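You operate a simulated robot arm through the tools that you are given. There is no shell and no other tool.

The job below is to be done with a simulated robot arm. You get a single attempt, and the scene is never put back.

TASK
Tie the mesh end down with both tie wires and the red hook tool.
Fine: shut the cradle clamp before twisting and open it after; the tool goes back in its holder. Set down upright: red hook tool. Where these are worked on the way, their far stop is far enough and under half their travel is too little: cradle clamp.
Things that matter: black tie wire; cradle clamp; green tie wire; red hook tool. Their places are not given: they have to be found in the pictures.

The check looks at the end state, three seconds after you hand in, the way a careful person would. Anything else that was tipped, shoved, dropped, spilled or broken makes it a failure.

THE ROBOT
A 7-joint arm with a two-finger parallel gripper, fixed in place. Base frame: the origin is on the floor under the middle of its stand, x ahead of it, y to its left, z up; the work surface is at about z = 0.82. Lengths are in m, angles in rad, forces in N, time in s.
It reaches about 1.479 m from its shoulder. Its first joint turns from -2.897 to 2.897 rad. Payload 4.4 kg.
Tool frame: the origin (TCP) lies between the finger pads and is the grasp point; the fingertips stand 0.023 m ahead of it; z points along the fingers, y is the line along which they close. The gripper opens to 0.094 m. The fingers are 0.038 m wide and 0.01 m thick; the gripper's body (0.054 by 0.096 m) begins 0.039 m behind the TCP.
Orientation is that of the tool frame in the base frame, as a unit quaternion [x, y, z, w]. With the fingers straight down and closing along the base's y, the tool's x points along the base's -x, its y along +y and its z along -z.

THE INTERFACE
- The arm moves only by the tool arm_command. Its argument "increments" is a list of rows, each a list of 7 numbers: the gripper command, from -1 (shut) to 1 (fully open), values between in proportion, then the shift along the tool's x, y, z in m, then the turn, a rotation vector about the tool's x, y, z in rad. In form: [[grip, tx, ty, tz, rx, ry, rz], ...]. A call has 1 to 20 rows; each row shifts and turns the commanded pose from where the row before left it, along the tool's axes as they then stand. A row lasts 0.2 s, in which the tool goes at most 0.05 m and 0.15 rad; a call with a longer step from one row to the next is refused whole, and so is a gripper value outside its range. A pose out of reach is approached as far as the arm can. The call stops where the force on the tool passes 90 N (or 10 N more than at its start, if that is more) or the arm is blocked; 0.2 s more then pass. Each finger travels about 0.072 m/s and halts on what it meets, pressing with about 20 N; the grip force reading is that of the motor and also rises with nothing between the fingers. The clock runs only during rows and for 0.2 s after the last one: add rows that do not move to give the fingers time. The reply holds the time, the measured pose of the TCP, the force on the tool along the base axes, the opening and the grip force, in the units named above and with some noise, with the torque about the TCP (base axes, N m) and any sound that the robot's microphone picked up.
- Cameras (640 x 400 px; columns grow to the right, rows downward): "scene" is fixed at [0.0498, 0.4994, 1.5413]; the picture's right is [-0.00, -1.00, 0.00], its down [-0.38, 0.00, -0.92] and it looks along [0.92, -0.00, -0.38] (base axes); focal length 310 px, centre (320, 200). "wrist" rides on the gripper at [0.086, 0.016, -0.074] in the tool frame; the picture's right is [-0.18, 0.98, 0.00], its down [-0.58, -0.11, -0.81] and it looks along [-0.79, -0.15, 0.59] (tool axes); focal length 243 px, centre (320, 200).
- get_image(camera): a new picture of that camera. The clock stands still meanwhile.
- locate(camera, pixels): there is no depth. For up to 12 entries [column, row, z] of the newest picture of that camera ("zoom" is the newest enlarged one), the place [x, y] in the base frame at which the ray of that pixel passes the height z, good to about 0.002 m. The clock stands still meanwhile.
- enlarge(camera, box): a new picture of the part [left, top, right, bottom] of that camera's present view, enlarged. The clock stands still meanwhile.
- hand_in(): hands the job in; it is judged then, once.

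Open the gripper and draw the arm clear of the work before you hand the job in, unless the task says otherwise.

The tools are called after "Emit:" as name(argument=value, ...) on one line, values as JSON. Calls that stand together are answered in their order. arm_command: Moves the arm, as the interface text tells. Its arguments: {"type":"object","properties":{"increments":{"type":"array","items":{"type":"array","items":{"type":"number"}}}},"required":["increments"]} The other tools are called the same way: get_image (camera) takes a picture; locate (camera, pixels) gives the place at which the rays of pixels pass given heights; enlarge (camera, box) takes an enlarged picture of a part of a camera's view; hand_in () hands the job in.

At the start:

```text
t: 0.0
tool_pos: [0.5009, 0.7314, 1.4723]
tcp_rot: [0.0, 1.0, 0.0, 0.0]
force: [0.4, 0.3, -0.2]
torque: [-0.01, 0.0, 0.02]
grip_width: 0.0938
gripper_force: 0.1
```

scene: 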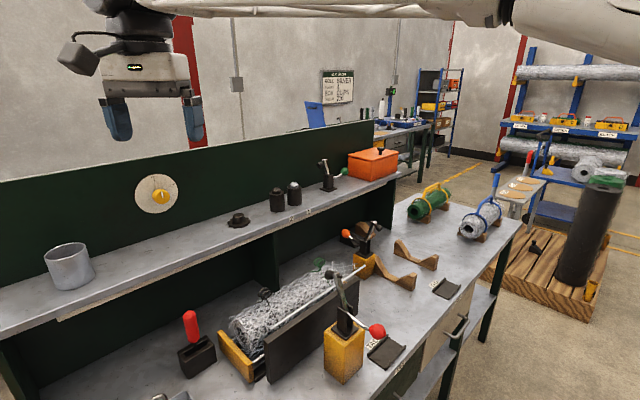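
wrist: 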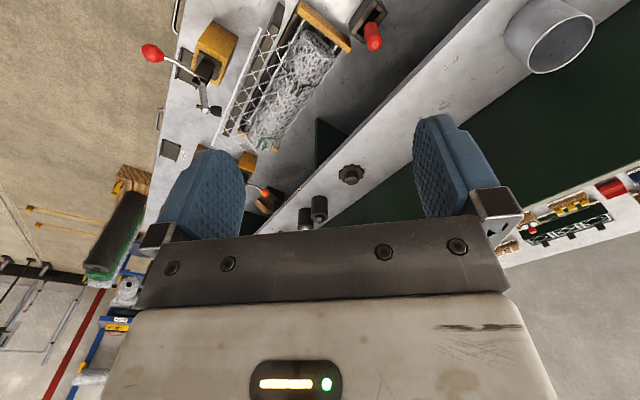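

I start by enlarging the scene picture around the cradle with the mesh (columns 170-400, rows 210-400) to see the parts.

Emit:
enlarge(camera="scene", box=[160, 240, 410, 400])

Emit:
enlarge(camera="scene", box=[310, 180, 530, 320])

Emit:
enlarge(camera="wrist", box=[130, 0, 400, 170])

```text
2.50 times, centred on (285, 320) of scene
```

zoom: 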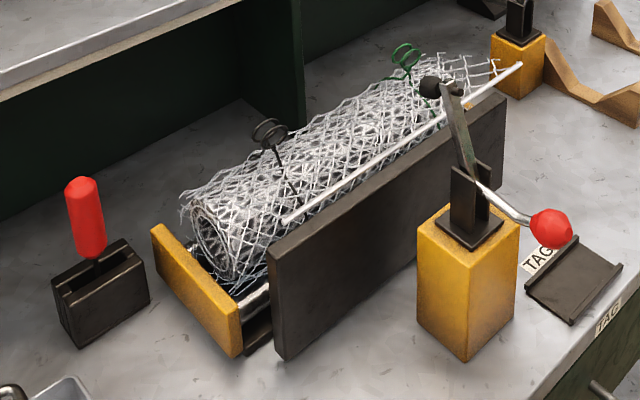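

```text
2.86 times, centred on (420, 250) of scene
```

zoom: 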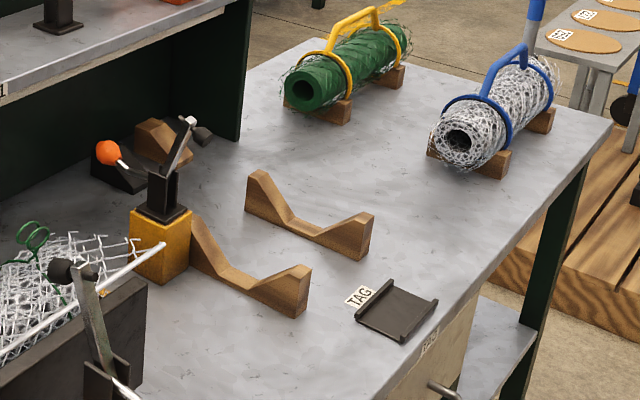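

```text
2.35 times, centred on (265, 85) of wrist
```

zoom: 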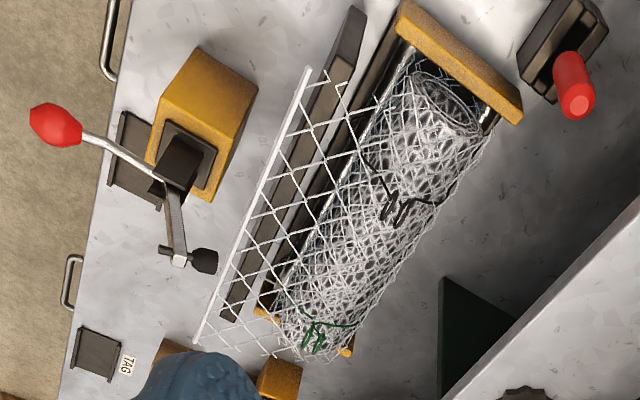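

The scene shows the red hook tool in a dark holder at about (195,345), the mesh on its cradle with black loop at (267,292) and green loop at (323,262), and a red-knobbed clamp at (350,335). I locate these at a few heights.

Emit:
locate(camera="scene", pixels=[[190, 378, 0.82], [193, 314, 1.0], [200, 356, 0.87], [267, 292, 0.98], [323, 262, 0.98], [380, 331, 0.98], [346, 384, 0.82], [252, 382, 0.82], [327, 382, 0.82], [367, 360, 0.82], [333, 275, 1.0], [272, 382, 0.82]])

Emit:
locate(camera="wrist", pixels=[[375, 41, 1.0], [372, 28, 1.0], [298, 88, 0.98], [263, 142, 0.98], [152, 53, 0.98], [205, 60, 0.93], [206, 72, 0.95], [217, 110, 1.0], [215, 150, 0.95], [258, 35, 0.95], [306, 5, 0.85], [350, 45, 0.85]])

```text
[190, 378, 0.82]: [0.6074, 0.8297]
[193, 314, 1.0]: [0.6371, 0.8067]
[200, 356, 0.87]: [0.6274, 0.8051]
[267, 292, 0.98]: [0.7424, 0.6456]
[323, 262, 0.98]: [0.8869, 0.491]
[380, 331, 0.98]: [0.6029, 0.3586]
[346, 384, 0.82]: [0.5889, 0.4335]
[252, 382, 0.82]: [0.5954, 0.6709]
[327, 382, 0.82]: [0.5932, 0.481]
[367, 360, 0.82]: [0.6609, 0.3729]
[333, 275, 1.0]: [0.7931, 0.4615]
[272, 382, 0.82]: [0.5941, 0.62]
```

```text
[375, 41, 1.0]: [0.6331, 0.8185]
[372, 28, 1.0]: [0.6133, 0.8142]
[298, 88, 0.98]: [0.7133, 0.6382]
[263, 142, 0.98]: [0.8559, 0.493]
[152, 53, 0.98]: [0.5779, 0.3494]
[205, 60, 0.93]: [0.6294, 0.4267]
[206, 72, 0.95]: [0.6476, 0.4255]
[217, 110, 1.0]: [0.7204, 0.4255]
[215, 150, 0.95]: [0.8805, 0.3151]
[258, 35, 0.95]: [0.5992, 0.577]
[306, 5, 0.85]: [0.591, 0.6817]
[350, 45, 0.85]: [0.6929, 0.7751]
```

Triangulating the two views puts the loops near (0.69,0.64,1.02) and (0.82,0.50,1.02), the tool handle top near (0.63,0.81,1.0) and the clamp knob near (0.57,0.37,1.02). I lower the arm over the free space in front for a closer wrist view.

Emit:
arm_command(increments=[[1, 0, -0.01, 0.045, 0, 0, 0], [1, 0, -0.01, 0.045, 0, 0, 0], [1, 0, -0.01, 0.045, 0, 0, 0], [1, 0, -0.01, 0.045, 0, 0, 0], [1, 0, -0.01, 0.045, 0, 0, 0], [1, 0.0, -0.01, 0.045, 0, 0, 0]])

Emit:
get_image(camera="wrist")

Emit:
get_image(camera="scene")

```text
t: 1.4
tool_pos: [0.5014, 0.6722, 1.1999]
tcp_rot: [0.0, 1.0, 0.0, 0.0]
force: [0.4, 0.8, 1.0]
torque: [0.03, 0.0, -0.03]
grip_width: 0.0942
gripper_force: 0.0
```

```text
taken
```

wrist: 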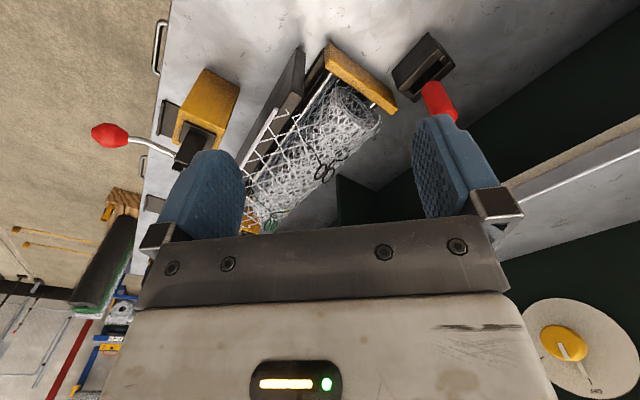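

```text
taken
```

scene: 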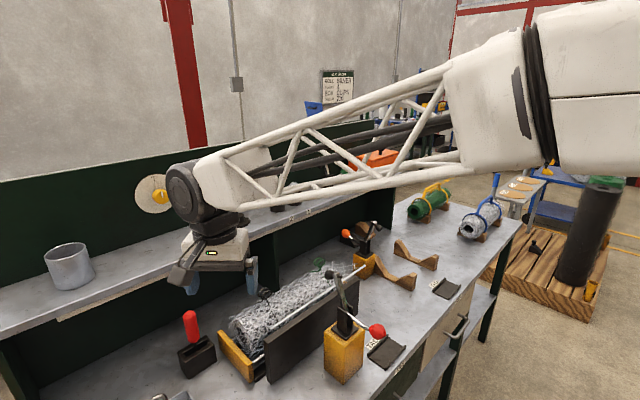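

The wrist view now shows the mesh at (320,140), red tool at (438,100) and holder at (425,65). I enlarge these parts.

Emit:
enlarge(camera="wrist", box=[220, 30, 470, 240])

Emit:
enlarge(camera="wrist", box=[80, 30, 300, 210])

Emit:
enlarge(camera="scene", box=[220, 240, 340, 320])

Emit:
enlarge(camera="scene", box=[140, 300, 280, 400])

```text
1.90 times, centred on (345, 135) of wrist
```

zoom: 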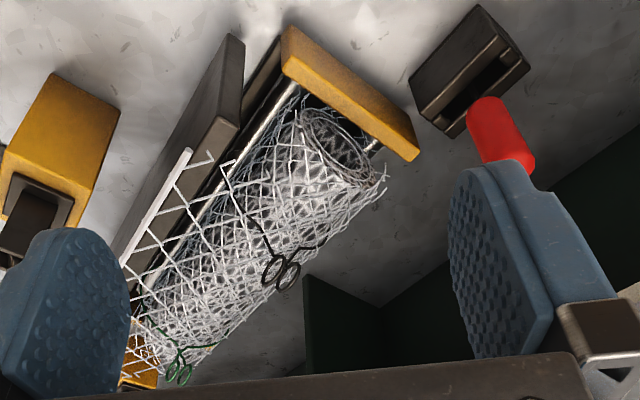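

```text
2.22 times, centred on (190, 120) of wrist
```

zoom: 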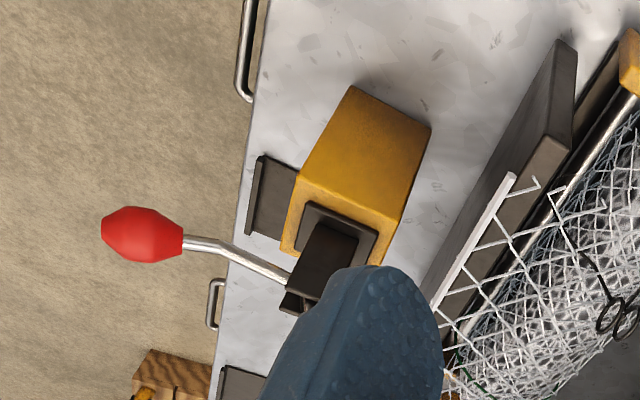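

```text
5.00 times, centred on (280, 280) of scene
```

zoom: 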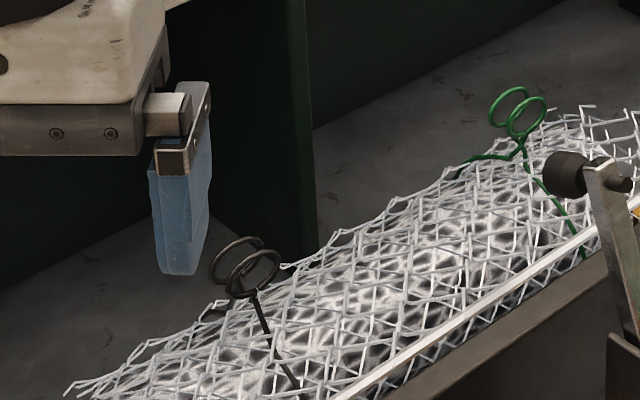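

```text
4.00 times, centred on (210, 350) of scene
```

zoom: 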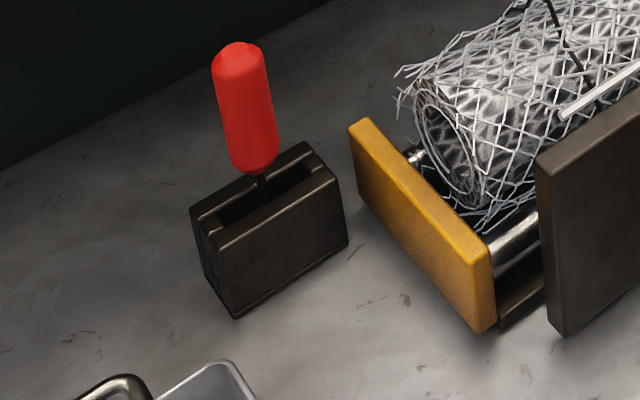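

I enlarge the clamp in the scene view and locate its knob (wrist pixel about (113,135)) and pivot for triangulation.

Emit:
enlarge(camera="scene", box=[310, 250, 430, 390])

Emit:
locate(camera="wrist", pixels=[[112.6, 135.3, 1.0], [93, 132, 1.0], [128, 140, 1.0], [146, 144, 1.0], [176, 156, 1.0], [186, 146, 0.95], [176, 139, 0.93], [205, 68.5, 0.82], [240, 86.7, 0.93], [276.6, 110, 0.94], [186.6, 124, 0.93], [215, 150, 0.93]])

```text
2.86 times, centred on (370, 320) of scene
```

zoom: 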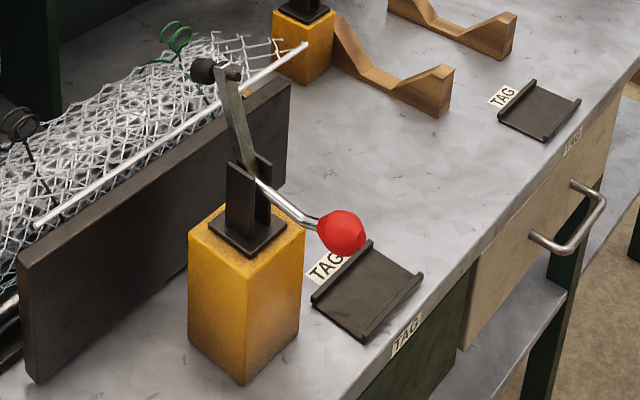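

```text
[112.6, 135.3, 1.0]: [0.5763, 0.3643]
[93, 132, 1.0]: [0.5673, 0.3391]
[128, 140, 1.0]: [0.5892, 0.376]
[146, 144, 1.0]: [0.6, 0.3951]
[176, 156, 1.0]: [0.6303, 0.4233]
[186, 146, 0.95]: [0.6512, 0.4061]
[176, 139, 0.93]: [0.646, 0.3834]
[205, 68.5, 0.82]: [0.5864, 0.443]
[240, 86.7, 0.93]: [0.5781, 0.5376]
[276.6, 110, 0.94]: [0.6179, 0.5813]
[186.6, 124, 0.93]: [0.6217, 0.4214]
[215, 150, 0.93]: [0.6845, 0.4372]
```

I locate the same clamp features through the scene zoom: knob (341,233), pivot (250,175), bar top (228,70), pad (204,72), base corners.

Emit:
locate(camera="zoom", pixels=[[341, 233, 1.0], [258, 182, 1.0], [300, 222, 1.0], [228, 70, 1.08], [204, 72, 1.08], [244, 384, 0.82], [296, 352, 0.82], [190, 338, 0.82], [250, 258, 0.94], [38, 224, 0.95], [305, 44, 0.95], [36, 382, 0.82]])

```text
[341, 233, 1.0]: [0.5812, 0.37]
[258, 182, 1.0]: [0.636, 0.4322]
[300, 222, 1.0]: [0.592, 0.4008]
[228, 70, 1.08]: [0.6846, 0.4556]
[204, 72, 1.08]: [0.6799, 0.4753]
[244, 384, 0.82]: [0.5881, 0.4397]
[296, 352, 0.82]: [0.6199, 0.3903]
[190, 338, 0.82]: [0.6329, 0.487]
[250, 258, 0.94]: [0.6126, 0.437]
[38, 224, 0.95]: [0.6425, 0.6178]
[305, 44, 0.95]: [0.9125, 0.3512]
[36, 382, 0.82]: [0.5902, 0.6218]
```

The knob triangulates to about (0.573,0.371,1.008), pivot near (0.63,0.44,1.0), clamp plane along the (0.7,0.7) direction. I move above the knob and turn the tool 45 degrees so the fingers close along the hinge axis.

Emit:
arm_command(increments=[[1, -0.009, -0.0376, 0.005, 0, 0, 0], [1, -0.009, -0.0376, 0.005, 0, 0, 0], [1, -0.009, -0.0376, 0.005, 0, 0, 0], [1, -0.009, -0.0376, 0.005, 0, 0, 0], [1, -0.009, -0.0376, 0.005, 0, 0, 0], [1, -0.009, -0.0376, 0.005, 0, 0, 0], [1, -0.009, -0.0376, 0.005, 0, 0, 0], [1, -0.009, -0.0376, 0.005, 0, 0, 0], [1, 0, 0, 0, 0, 0, -0.131], [1, 0, 0, 0, 0, 0, -0.131], [1, 0, 0, 0, 0, 0, -0.131], [1, 0, 0, 0, 0, 0, -0.131], [1, 0, 0, 0, 0, 0, -0.131], [1, 0, 0, 0, 0, 0, -0.131], [1, 0, 0, 0, 0, 0, 0]])

Emit:
get_image(camera="wrist")

Emit:
get_image(camera="scene")

```text
t: 4.6
tool_pos: [0.5737, 0.3712, 1.1611]
tcp_rot: [-0.384, 0.923, 0.0, 0.0]
force: [0.6, 0.1, 0.0]
torque: [-0.02, -0.02, 0.01]
grip_width: 0.0942
gripper_force: 0.1
```

```text
taken
```

wrist: 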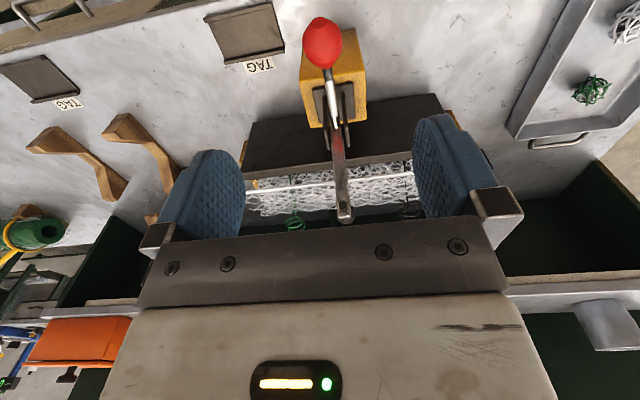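

```text
taken
```

scene: 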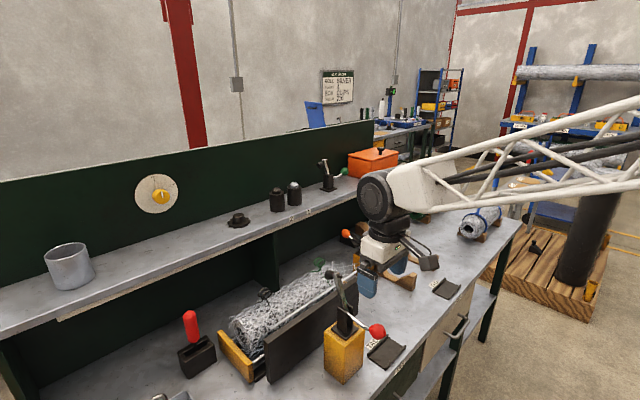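

The wrist view shows the knob at (323,42), bracket at (335,105) and the bar reaching to (345,210), nicely in one plane. I locate the knob and other points in this view.

Emit:
locate(camera="wrist", pixels=[[323, 45, 1.008], [326, 22, 1.008], [329, 66, 1.008], [335, 110, 1.01], [345, 215, 1.09], [337, 140, 1.04], [295, 223, 1.02], [410, 210, 1.02], [250, 187, 0.95], [410, 173, 0.95]])

Emit:
enlarge(camera="wrist", box=[230, 0, 430, 235])

```text
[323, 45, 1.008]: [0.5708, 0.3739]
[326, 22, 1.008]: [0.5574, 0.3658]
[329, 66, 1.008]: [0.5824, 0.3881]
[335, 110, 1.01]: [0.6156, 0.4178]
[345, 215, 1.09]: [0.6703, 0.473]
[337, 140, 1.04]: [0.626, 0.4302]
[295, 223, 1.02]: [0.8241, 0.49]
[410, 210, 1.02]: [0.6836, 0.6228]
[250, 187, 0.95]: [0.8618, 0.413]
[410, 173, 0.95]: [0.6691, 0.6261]
```

```text
1.70 times, centred on (330, 118) of wrist
```

zoom: 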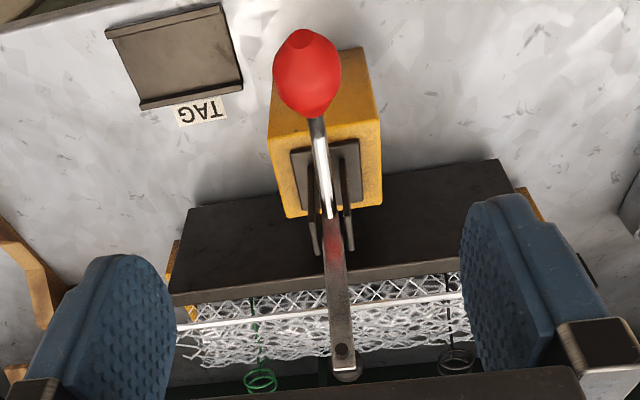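

The knob centre is at (0.571,0.374,1.008), so I descend on it with open fingers and then close.

Emit:
arm_command(increments=[[1, 0, 0.002, 0.035, 0, 0, 0], [1, 0, 0.002, 0.035, 0, 0, 0], [1, 0, 0, 0.035, 0, 0, 0], [1, 0, 0, 0.03, 0, 0, 0], [1, 0, 0, 0.018, 0, 0, 0], [1, 0, 0, 0, 0, 0, 0]])

Emit:
get_image(camera="wrist")

Emit:
enlarge(camera="scene", box=[310, 250, 430, 390])

```text
t: 6.0
tool_pos: [0.5708, 0.3737, 1.0087]
tcp_rot: [-0.383, 0.924, 0.0, 0.0]
force: [-0.3, -1.4, -0.2]
torque: [-0.02, -0.01, 0.01]
grip_width: 0.0941
gripper_force: 0.1
```

```text
taken
```

wrist: 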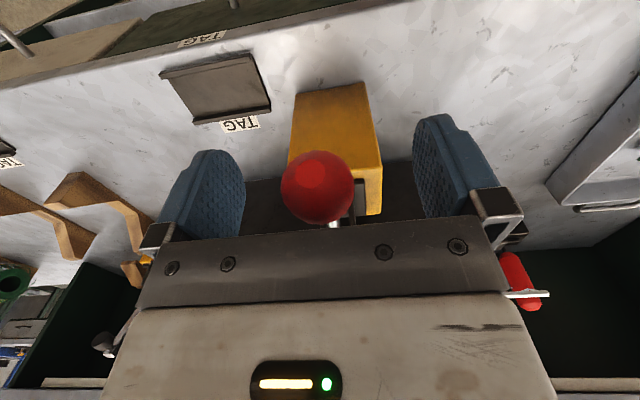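

```text
2.86 times, centred on (370, 320) of scene
```

zoom: 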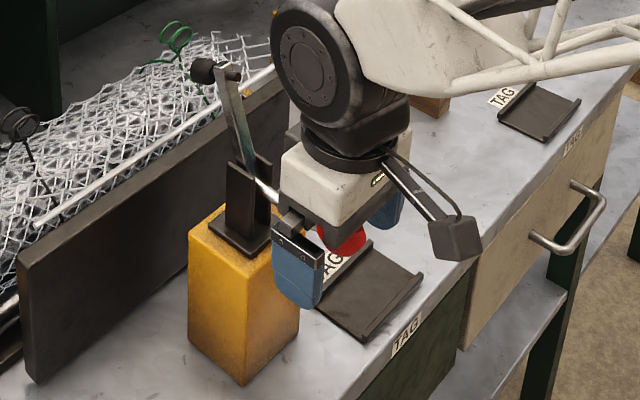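

The knob sits centred between the fingers at (318,188), near the TCP projection (320,182). I close the gripper on it.

Emit:
arm_command(increments=[[-1, 0, 0, 0, 0, 0, 0], [-1, 0, 0, 0, 0, 0, 0], [-1, 0, 0, 0, 0, 0, 0], [-1, 0, 0, 0, 0, 0, 0], [-1, 0, 0, 0, 0, 0, 0]])

```text
t: 7.2
tool_pos: [0.571, 0.3743, 1.0083]
tcp_rot: [-0.383, 0.924, 0.0, 0.0]
force: [13.6, -12.5, -2.5]
torque: [0.0, 0.03, 0.0]
grip_width: 0.0327
gripper_force: 45.3
```

Grip width 0.0327 with a small sideways load, so the knob is held. I shift 1 mm to relieve it and lift slightly to feel the motion.

Emit:
arm_command(increments=[[-1, 0, -0.0012, 0, 0, 0, 0], [-1, 0, 0, -0.006, 0, 0, 0], [-1, 0, 0, -0.006, 0, 0, 0], [-1, 0, 0, 0, 0, 0, 0]])

```text
t: 8.2
tool_pos: [0.5713, 0.3731, 1.0198]
tcp_rot: [-0.382, 0.924, -0.001, -0.001]
force: [16.0, -14.6, -18.4]
torque: [-0.79, 0.97, -0.08]
grip_width: 0.0327
gripper_force: 45.0
```

The hand rose 12 mm with an 18 N downward pull. I look to see whether the lever follows.

Emit:
enlarge(camera="scene", box=[310, 250, 430, 390])

Emit:
get_image(camera="wrist")

```text
2.86 times, centred on (370, 320) of scene
```

zoom: 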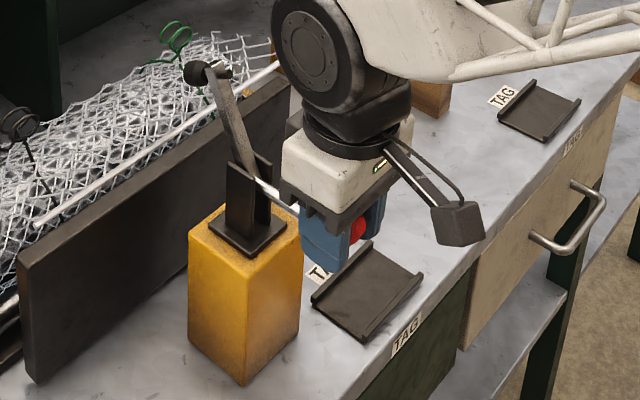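

```text
taken
```

wrist: 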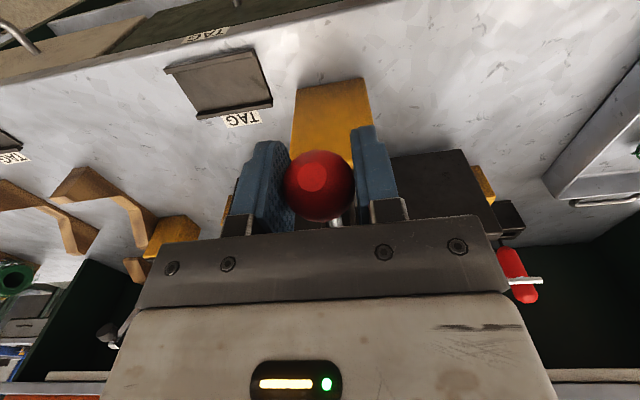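

The lever follows (pad moved from zoom (204,72) to (195,75)). I continue the knob along an arc of about 0.092 m radius about the pivot, up and toward the mesh.

Emit:
arm_command(increments=[[-1, -0.0031, 0, -0.0118, 0, 0, 0], [-1, -0.0039, 0, -0.0114, 0, 0, 0], [-1, -0.0053, 0, -0.0108, 0, 0, 0], [-1, 0, 0, 0, 0, 0, 0]])

Emit:
enlarge(camera="scene", box=[310, 250, 430, 390])

```text
t: 9.2
tool_pos: [0.5797, 0.3814, 1.0555]
tcp_rot: [-0.384, 0.923, -0.001, 0.0]
force: [12.2, -18.1, -13.0]
torque: [-0.72, 0.71, -0.02]
grip_width: 0.0326
gripper_force: 45.2
```

```text
2.86 times, centred on (370, 320) of scene
```

zoom: 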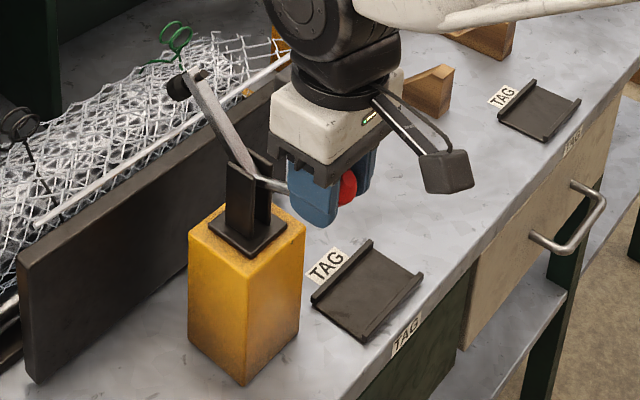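

The bar is coming down smoothly with modest forces. I continue along the arc.

Emit:
arm_command(increments=[[-1, -0.0067, -0.0005, -0.01, 0, 0, 0], [-1, -0.0079, -0.0005, -0.0091, 0, 0, 0], [-1, -0.0091, 0, -0.0079, 0, 0, 0], [-1, 0, 0, 0, 0, 0, 0]])

Emit:
enlarge(camera="scene", box=[310, 250, 430, 390])

```text
t: 10.2
tool_pos: [0.5962, 0.3981, 1.0828]
tcp_rot: [-0.383, 0.924, 0.001, 0.001]
force: [-9.0, -5.3, 0.1]
torque: [-0.65, 0.74, 0.01]
grip_width: 0.0324
gripper_force: 45.0
```

```text
2.86 times, centred on (370, 320) of scene
```

zoom: 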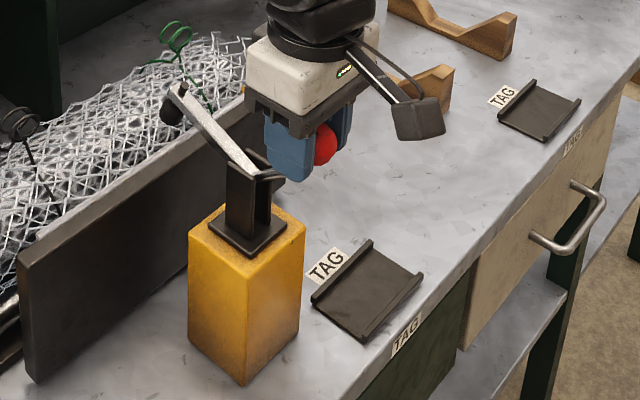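

The bar is now around 35 degrees above horizontal with low forces. I continue two more arc steps.

Emit:
arm_command(increments=[[-1, -0.01, 0, -0.0067, 0, 0, 0], [-1, -0.0108, 0, -0.0053, 0, 0, 0], [-1, 0, 0, 0, 0, 0, 0]])

Emit:
enlarge(camera="scene", box=[310, 250, 430, 390])

```text
t: 11.0
tool_pos: [0.6123, 0.4143, 1.094]
tcp_rot: [-0.384, 0.923, 0.001, 0.001]
force: [-15.6, -4.2, 13.8]
torque: [-0.89, 0.93, -0.01]
grip_width: 0.0325
gripper_force: 45.0
```

```text
2.86 times, centred on (370, 320) of scene
```

zoom: 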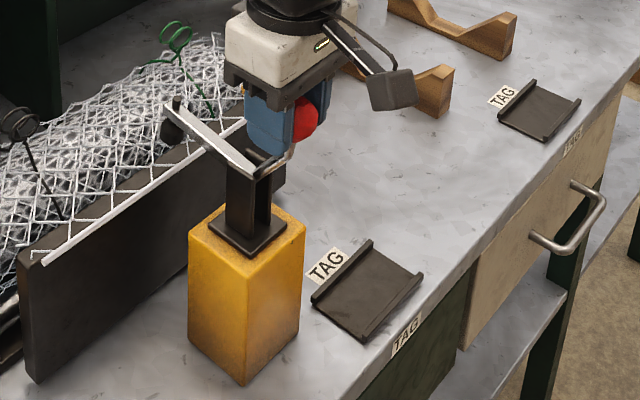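

The bar is now near the plate and the mesh end rod has been drawn down toward it. I continue stepwise until it meets its stop.

Emit:
arm_command(increments=[[-1, -0.0114, 0, -0.003, 0, 0, 0], [-1, -0.0117, 0, -0.0015, 0, 0, 0], [-1, 0, 0, 0, 0, 0, 0]])

Emit:
enlarge(camera="scene", box=[310, 250, 430, 390])

```text
t: 11.8
tool_pos: [0.6268, 0.4296, 1.0969]
tcp_rot: [-0.384, 0.923, 0.0, -0.001]
force: [-42.5, -14.5, 2.3]
torque: [-0.12, 0.17, -0.23]
grip_width: 0.0325
gripper_force: 45.4
```

```text
2.86 times, centred on (370, 320) of scene
```

zoom: 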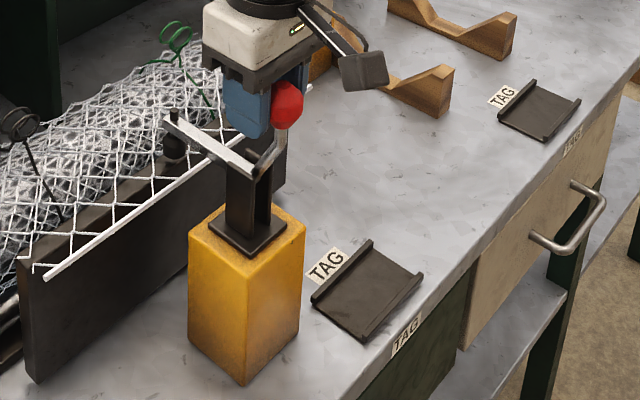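

Resistance rose to about 40 N against the forward motion, so it is at or near the stop. I push a little further to make sure it is seated.

Emit:
arm_command(increments=[[-1, -0.008, 0, 0.0, 0, 0, 0], [-1, -0.004, 0, 0.0, 0, 0, 0], [-1, 0, 0, 0, 0, 0, 0]])

Emit:
enlarge(camera="scene", box=[310, 250, 430, 390])

Emit:
get_image(camera="wrist")

```text
t: 12.6
tool_pos: [0.6381, 0.4379, 1.0983]
tcp_rot: [-0.383, 0.924, 0.0, 0.001]
force: [7.6, 4.0, 3.4]
torque: [0.0, 0.07, 0.04]
grip_width: 0.0001
gripper_force: 42.0
```

```text
2.86 times, centred on (370, 320) of scene
```

zoom: 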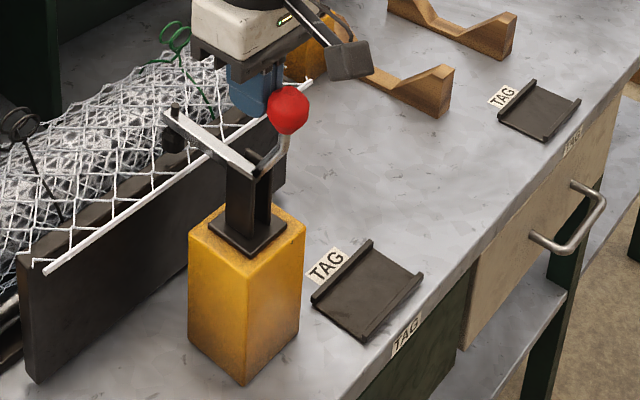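

```text
taken
```

wrist: 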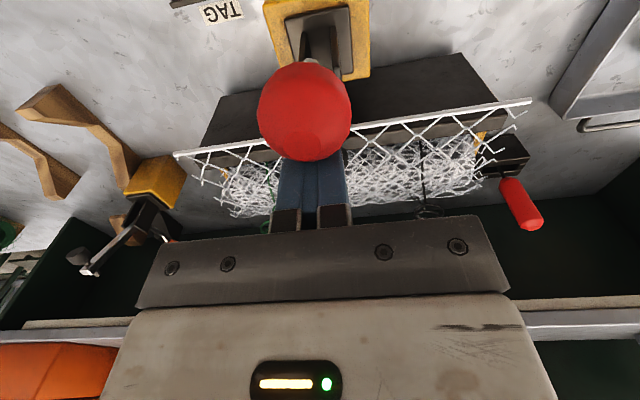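

The knob slipped out once the clamp met its stop; the hand is now past it on the mesh side with closed fingers. I raise the hand straight up and look at the clamp.

Emit:
arm_command(increments=[[-1, 0, 0, -0.03, 0, 0, 0], [-1, 0, 0, -0.03, 0, 0, 0], [-1, 0.02, 0, -0.03, 0, 0, 0], [-1, 0.03, 0, -0.02, 0, 0, 0], [-1, 0.03, 0, 0, 0, 0, 0], [-1, 0.03, 0, 0, 0, 0, 0]])

Emit:
get_image(camera="wrist")

Emit:
enlarge(camera="scene", box=[310, 250, 430, 390])

```text
t: 14.0
tool_pos: [0.5583, 0.3583, 1.2075]
tcp_rot: [-0.383, 0.924, 0.0, 0.0]
force: [0.9, -0.3, -0.2]
torque: [0.03, 0.02, -0.01]
grip_width: 0.0
gripper_force: 42.2
```

```text
taken
```

wrist: 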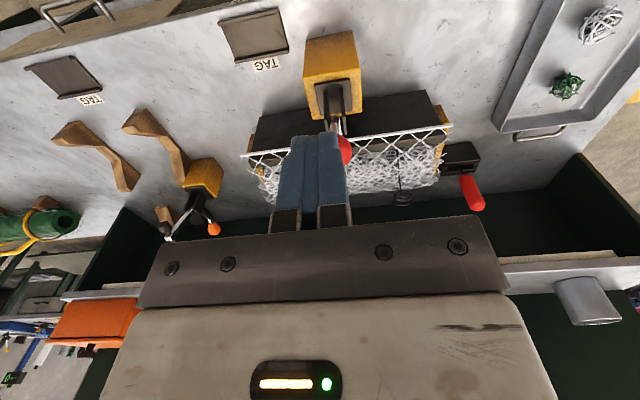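

```text
2.86 times, centred on (370, 320) of scene
```

zoom: 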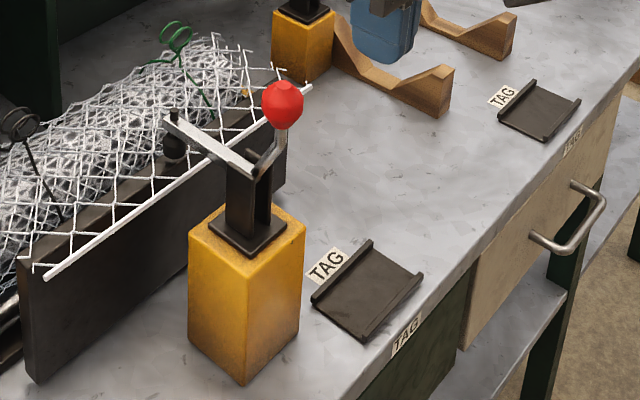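

The clamp is shut: bar horizontal over the mesh edge, knob up at zoom (283,103). Now I enlarge the loops and the tool in the present wrist view.

Emit:
enlarge(camera="wrist", box=[360, 120, 500, 220])

Emit:
enlarge(camera="scene", box=[240, 270, 300, 310])

Emit:
enlarge(camera="scene", box=[295, 245, 355, 285])

```text
4.00 times, centred on (430, 170) of wrist
```

zoom: 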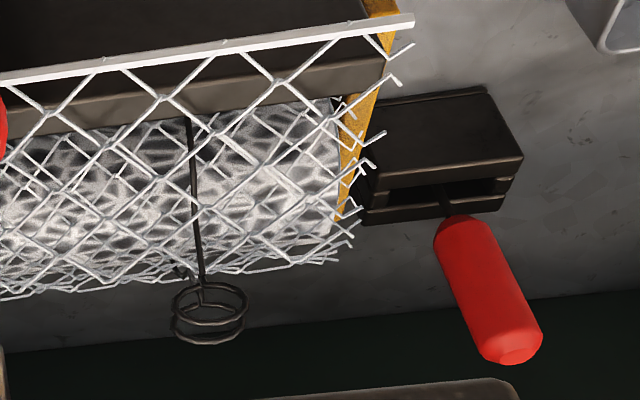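

```text
10.00 times, centred on (270, 290) of scene
```

zoom: 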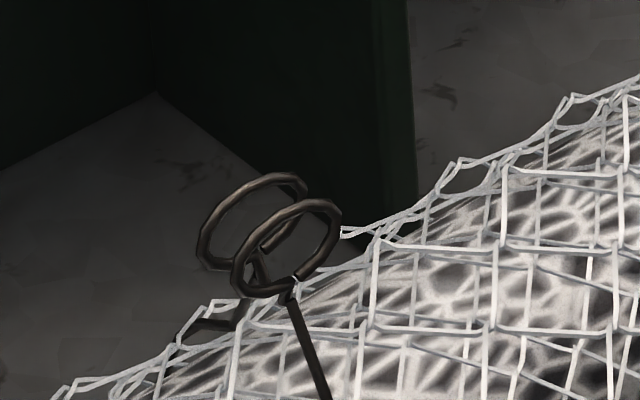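

```text
10.00 times, centred on (325, 265) of scene
```

zoom: 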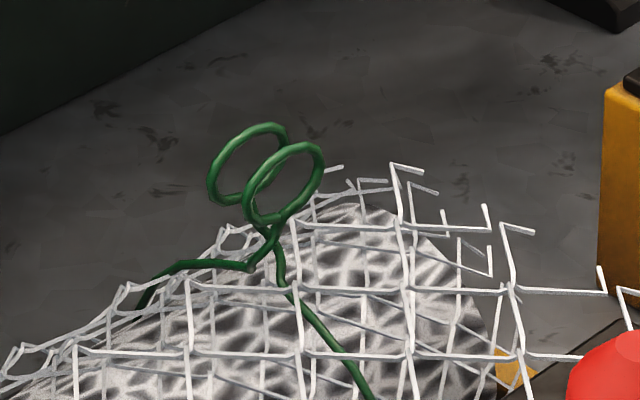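

The rings of each wire are two parallel loops about 15 mm apart along the (0.7,0.7) direction. I locate the tool handle's top and bottom in the wrist view to fix its position.

Emit:
locate(camera="wrist", pixels=[[479, 208, 1.01], [464.5, 176, 0.91], [472, 192, 0.96], [402, 195, 1.02], [402, 201, 1.02], [437, 160, 0.88], [475, 155, 0.88]])

Emit:
locate(camera="scene", pixels=[[190, 312, 1.01], [193.75, 342.5, 0.91], [191.5, 327, 0.96], [267, 295, 1.02], [263, 292, 1.02], [321, 263, 1.02], [318, 261, 1.02]])

```text
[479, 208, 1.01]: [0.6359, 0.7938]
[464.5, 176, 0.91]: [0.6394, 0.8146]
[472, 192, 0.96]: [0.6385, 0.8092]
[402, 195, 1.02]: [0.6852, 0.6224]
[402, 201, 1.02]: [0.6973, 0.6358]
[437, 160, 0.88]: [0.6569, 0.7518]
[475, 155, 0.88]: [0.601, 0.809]
```

```text
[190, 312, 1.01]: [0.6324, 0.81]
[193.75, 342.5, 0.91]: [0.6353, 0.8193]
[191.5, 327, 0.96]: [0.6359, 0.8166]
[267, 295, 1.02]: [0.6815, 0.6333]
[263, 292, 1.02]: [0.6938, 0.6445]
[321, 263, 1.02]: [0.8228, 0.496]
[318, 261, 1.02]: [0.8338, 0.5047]
```

The handle axis is near (0.636,0.814) spanning z 0.91 to 1.00. Before going there I check the shelf's front edge clearance by locating the cup and shelf edge at candidate heights in both views.

Emit:
locate(camera="wrist", pixels=[[585, 281, 1.1], [585, 281, 1.15], [585, 281, 1.2], [560, 262, 1.1], [560, 262, 1.15], [560, 262, 1.2], [635, 257, 1.15]])

Emit:
locate(camera="scene", pixels=[[72, 288, 1.1], [72, 288, 1.15], [72, 288, 1.2], [60, 318, 1.1], [60, 318, 1.15], [60, 318, 1.2], [200, 262, 1.15], [5, 342, 1.15]])

Emit:
enlarge(camera="scene", box=[0, 220, 280, 400])

```text
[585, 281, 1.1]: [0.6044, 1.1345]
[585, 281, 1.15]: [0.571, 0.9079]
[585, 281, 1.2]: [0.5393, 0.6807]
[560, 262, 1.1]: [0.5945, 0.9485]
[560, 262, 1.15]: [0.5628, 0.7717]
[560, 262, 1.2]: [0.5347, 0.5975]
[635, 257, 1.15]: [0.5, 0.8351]
```

```text
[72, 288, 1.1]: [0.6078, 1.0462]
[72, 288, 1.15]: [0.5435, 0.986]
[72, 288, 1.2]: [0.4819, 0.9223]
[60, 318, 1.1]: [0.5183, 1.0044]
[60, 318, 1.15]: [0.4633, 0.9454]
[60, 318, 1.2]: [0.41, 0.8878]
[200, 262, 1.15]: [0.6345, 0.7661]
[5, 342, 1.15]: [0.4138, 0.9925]
```

```text
2.22 times, centred on (140, 310) of scene
```

zoom: 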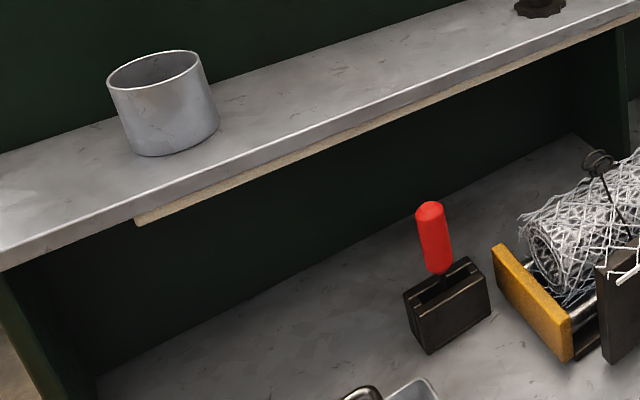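

The shelf edge appears close behind the handle, so I enlarge it in the wrist view to fix its place better.

Emit:
enlarge(camera="wrist", box=[480, 220, 640, 320])

Emit:
enlarge(camera="scene", box=[0, 270, 160, 370])

```text
4.00 times, centred on (560, 270) of wrist
```

zoom: 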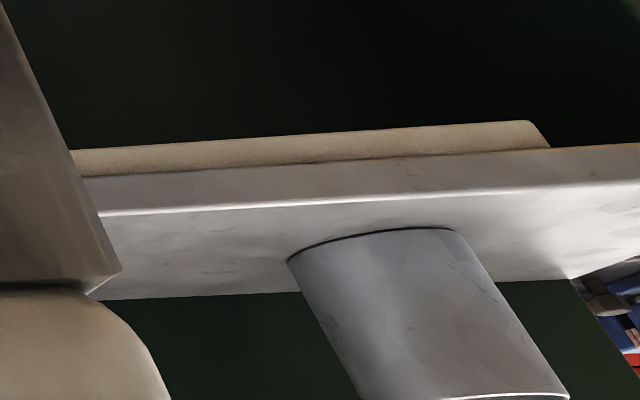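

```text
4.00 times, centred on (80, 320) of scene
```

zoom: 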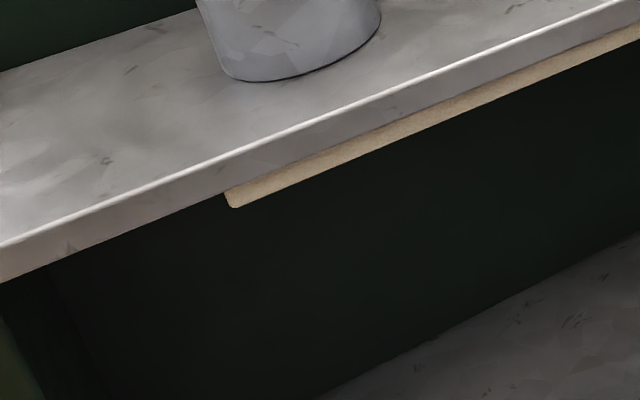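

I match the strip's end corner: wrist (617,257) and scene (56.3,318), locating both at several heights.

Emit:
locate(camera="wrist", pixels=[[617.25, 257, 1.05], [617.25, 257, 1.08], [617.25, 257, 1.1], [617.25, 257, 1.12], [612.5, 250.5, 1.08], [505, 266.5, 1.1]])

Emit:
locate(camera="scene", pixels=[[56.25, 318, 1.05], [56.25, 318, 1.08], [56.25, 318, 1.1], [56.25, 318, 1.12], [57.5, 321.75, 1.08], [240, 243, 1.1]])

```text
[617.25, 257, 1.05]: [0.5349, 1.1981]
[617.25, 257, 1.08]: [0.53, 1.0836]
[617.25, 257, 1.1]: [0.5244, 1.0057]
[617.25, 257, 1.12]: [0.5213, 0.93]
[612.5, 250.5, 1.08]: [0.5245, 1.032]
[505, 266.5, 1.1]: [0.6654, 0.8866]
```

```text
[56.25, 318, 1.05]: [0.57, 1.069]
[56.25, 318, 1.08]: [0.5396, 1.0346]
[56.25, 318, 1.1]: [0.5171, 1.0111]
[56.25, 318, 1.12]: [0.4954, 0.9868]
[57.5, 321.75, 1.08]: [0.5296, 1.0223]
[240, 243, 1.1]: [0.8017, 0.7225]
```

The shelf edge lies about 0.055 m behind the handle axis at z 1.085–1.12. I look at the hand and wrist housing shape in the scene view to judge clearance.

Emit:
enlarge(camera="scene", box=[330, 150, 490, 280])

```text
3.08 times, centred on (410, 215) of scene
```

zoom: 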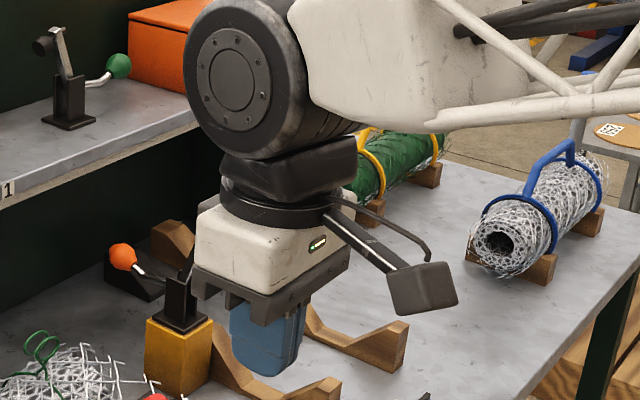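

The wrist housing is about 0.11 m wide, so near the shelf I will lean the hand ~12° toward the robot. I travel above and in front of the tool handle with the fingers part open, then look.

Emit:
arm_command(increments=[[0.5, -0.0338, 0.0267, 0.0, 0, 0, 0], [0.5, -0.0338, 0.0267, 0.0, 0, 0, 0], [0.5, -0.0338, 0.0267, 0.005, 0, 0, 0], [0.5, -0.0338, 0.0267, 0.006, 0, 0, 0], [0.5, -0.0338, 0.0267, 0.006, 0, 0, 0], [0.5, -0.0338, 0.0267, 0.006, 0, 0, 0], [0.5, -0.0338, 0.0267, 0.006, 0, 0, 0], [0.5, -0.0338, 0.0267, 0.006, 0, 0, 0], [0.5, -0.0338, 0.0267, 0.006, 0, 0, 0], [0.5, -0.0338, 0.0267, 0.006, 0, 0, 0], [0.5, 0, 0, 0, 0, -0.105, 0], [0.5, 0, 0, 0, 0, -0.105, 0], [0.5, 0, 0, 0, 0, 0, 0]])

Emit:
get_image(camera="wrist")

Emit:
get_image(camera="scene")

```text
t: 16.8
tool_pos: [0.6085, 0.7875, 1.1609]
tcp_rot: [-0.381, 0.918, 0.04, 0.097]
force: [0.1, -0.5, -0.4]
torque: [0.0, -0.01, -0.02]
grip_width: 0.0704
gripper_force: 0.1
```

```text
taken
```

wrist: 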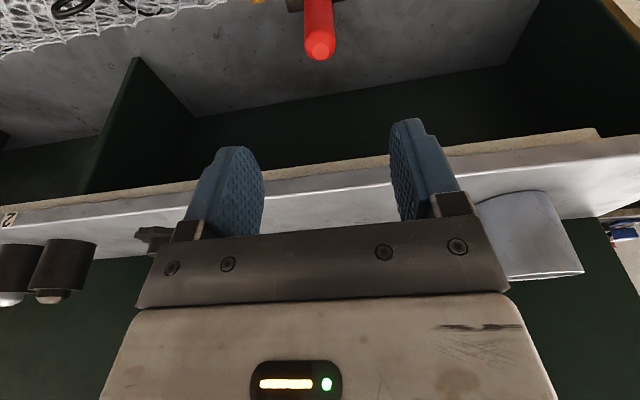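

```text
taken
```

scene: 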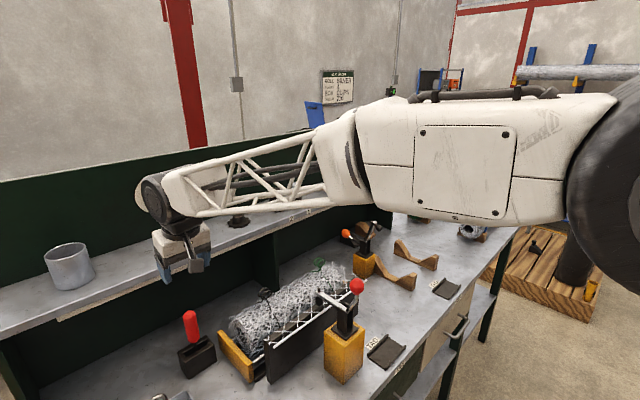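

The tool handle end shows at (320,45) in the wrist view, laterally aligned. I locate it to refine the descent target.

Emit:
locate(camera="wrist", pixels=[[319, 46, 1.0], [319, 40, 1.0], [317, 5, 0.93], [75, 8, 1.02], [380, 155, 1.09], [380, 188, 1.12], [600, 130, 1.09]])

Emit:
enlarge(camera="wrist", box=[220, 0, 420, 120])

```text
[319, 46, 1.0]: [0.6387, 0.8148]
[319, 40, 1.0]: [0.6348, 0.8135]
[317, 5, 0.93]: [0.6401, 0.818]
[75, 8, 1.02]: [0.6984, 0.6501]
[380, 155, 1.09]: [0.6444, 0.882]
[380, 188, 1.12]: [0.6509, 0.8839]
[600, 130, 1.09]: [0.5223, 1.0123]
```

```text
3.20 times, centred on (320, 60) of wrist
```

zoom: 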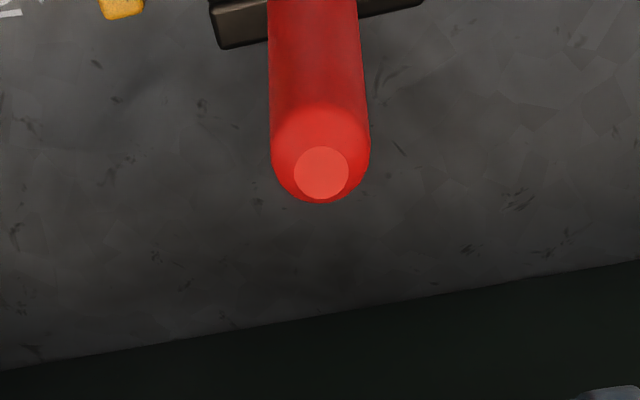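

The handle axis is at about (0.640,0.816) with its top at z≈1.0. I move over it and descend most of the way, then check.

Emit:
arm_command(increments=[[0.5, -0.0208, -0.001, 0.0044, 0, 0, 0], [0.5, -0.0208, -0.001, 0.0044, 0, 0, 0], [0.5, 0.0066, 0, 0.0308, 0, 0, 0], [0.5, 0.0066, 0, 0.0308, 0, 0, 0], [0.5, 0.0066, 0, 0.0308, 0, 0, 0], [0.5, 0.0033, 0, 0.0154, 0, 0, 0], [0.5, 0, 0, 0, 0, 0, 0]])

Emit:
get_image(camera="wrist")

Emit:
enlarge(camera="scene", box=[110, 220, 270, 390])

```text
t: 18.4
tool_pos: [0.6402, 0.8165, 1.052]
tcp_rot: [-0.381, 0.919, 0.04, 0.098]
force: [0.7, 0.7, 0.0]
torque: [0.0, 0.0, 0.02]
grip_width: 0.0706
gripper_force: 0.1
```

```text
taken
```

wrist: 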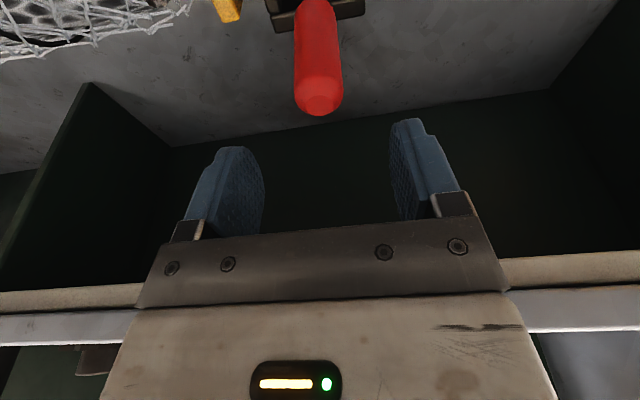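

```text
2.35 times, centred on (190, 305) of scene
```

zoom: 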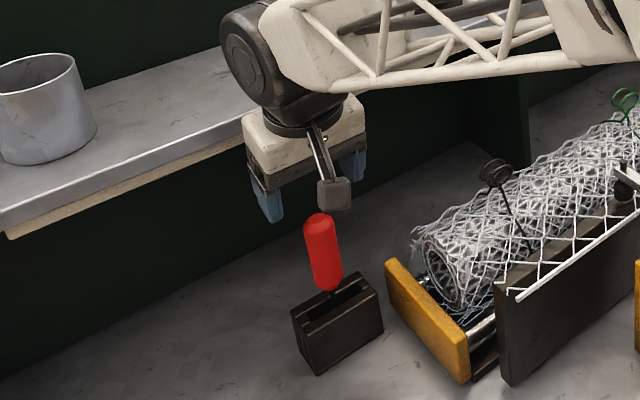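

Handle end is at (319,98), centred between the fingers. I descend the remaining 0.08 m and check before closing.

Emit:
arm_command(increments=[[0.5, 0.0056, 0, 0.0261, 0, 0, 0], [0.5, 0.0056, 0, 0.0261, 0, 0, 0], [0.5, 0.0056, 0, 0.0261, 0, 0, 0], [0.5, 0, 0, 0, 0, 0, 0]])

Emit:
get_image(camera="wrist")

Emit:
enlarge(camera="scene", box=[110, 220, 270, 390])

```text
t: 19.4
tool_pos: [0.6401, 0.817, 0.9715]
tcp_rot: [-0.381, 0.919, 0.04, 0.096]
force: [0.2, 0.0, -0.3]
torque: [0.0, -0.03, -0.01]
grip_width: 0.0706
gripper_force: 0.1
```

```text
taken
```

wrist: 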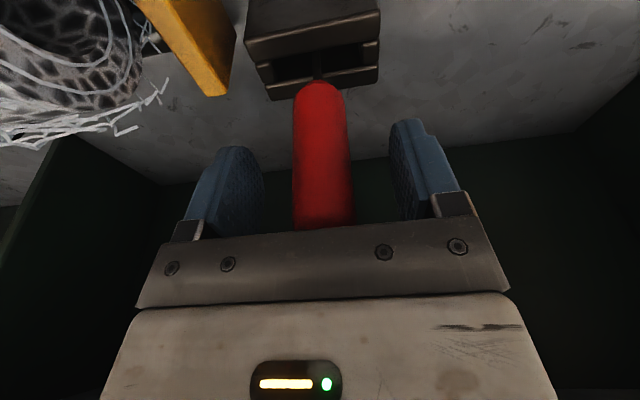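

```text
2.35 times, centred on (190, 305) of scene
```

zoom: 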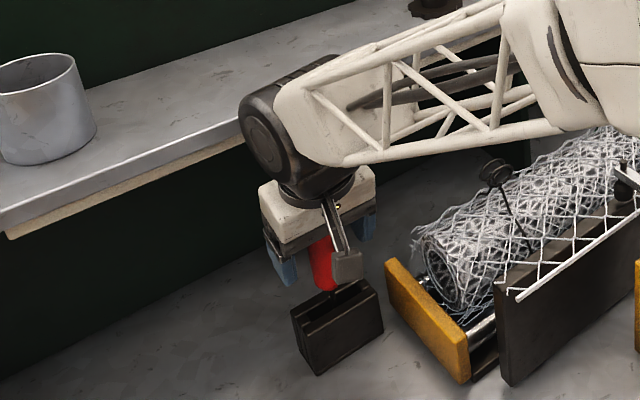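

The handle lies midway between the fingers at (322,180). I close on it.

Emit:
arm_command(increments=[[-1, 0, 0, 0, 0, 0, 0], [-1, 0, 0, 0, 0, 0, 0], [-1, 0, 0, 0, 0, 0, 0], [-1, 0, 0, 0, 0, 0, 0]])

```text
t: 20.4
tool_pos: [0.6405, 0.8163, 0.9696]
tcp_rot: [-0.381, 0.919, 0.04, 0.096]
force: [0.1, -0.5, -0.7]
torque: [-0.05, -0.05, -0.05]
grip_width: 0.0292
gripper_force: 20.1
```

The handle is gripped at 0.029 m. I lift straight up (base z) out of the holder.

Emit:
arm_command(increments=[[-1, -0.0021, 0, -0.0098, 0, 0, 0], [-1, -0.0042, 0, -0.0196, 0, 0, 0], [-1, -0.0052, 0, -0.0245, 0, 0, 0], [-1, -0.0052, 0, -0.0245, 0, 0, 0], [-1, -0.0052, 0, -0.0245, 0, 0, 0], [-1, -0.0031, 0, -0.0147, 0, 0, 0], [-1, 0, 0, 0, 0, 0, 0]])

Emit:
get_image(camera="wrist")

Emit:
enlarge(camera="scene", box=[130, 220, 290, 390])

```text
t: 22.0
tool_pos: [0.6407, 0.8159, 1.0904]
tcp_rot: [-0.381, 0.918, 0.04, 0.097]
force: [0.0, -0.4, -1.5]
torque: [0.0, 0.01, -0.01]
grip_width: 0.0294
gripper_force: 20.4
```

```text
taken
```

wrist: 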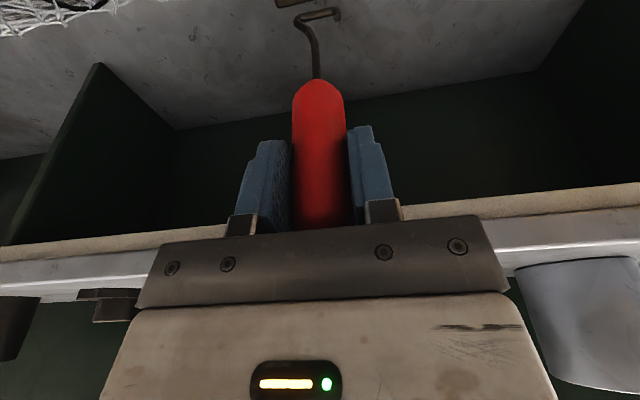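

```text
2.35 times, centred on (210, 305) of scene
```

zoom: 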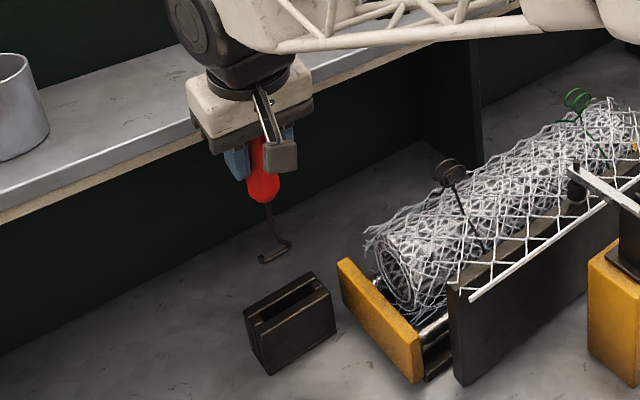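

Let me enlarge the hook in both views to see its shape and which way it points.

Emit:
enlarge(camera="scene", box=[200, 270, 280, 340])

Emit:
enlarge(camera="wrist", box=[250, 0, 410, 100])

```text
5.71 times, centred on (240, 305) of scene
```

zoom: 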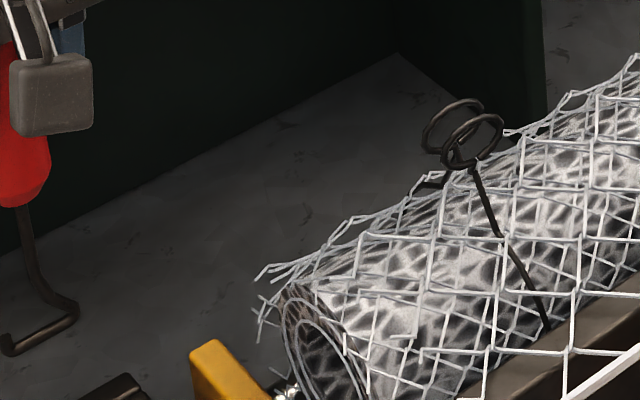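

```text
4.00 times, centred on (330, 50) of wrist
```

zoom: 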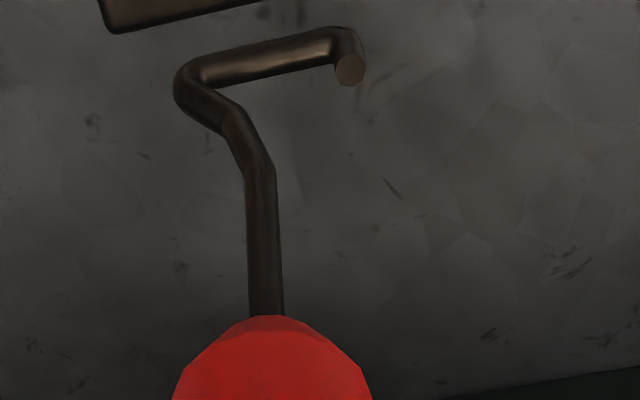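

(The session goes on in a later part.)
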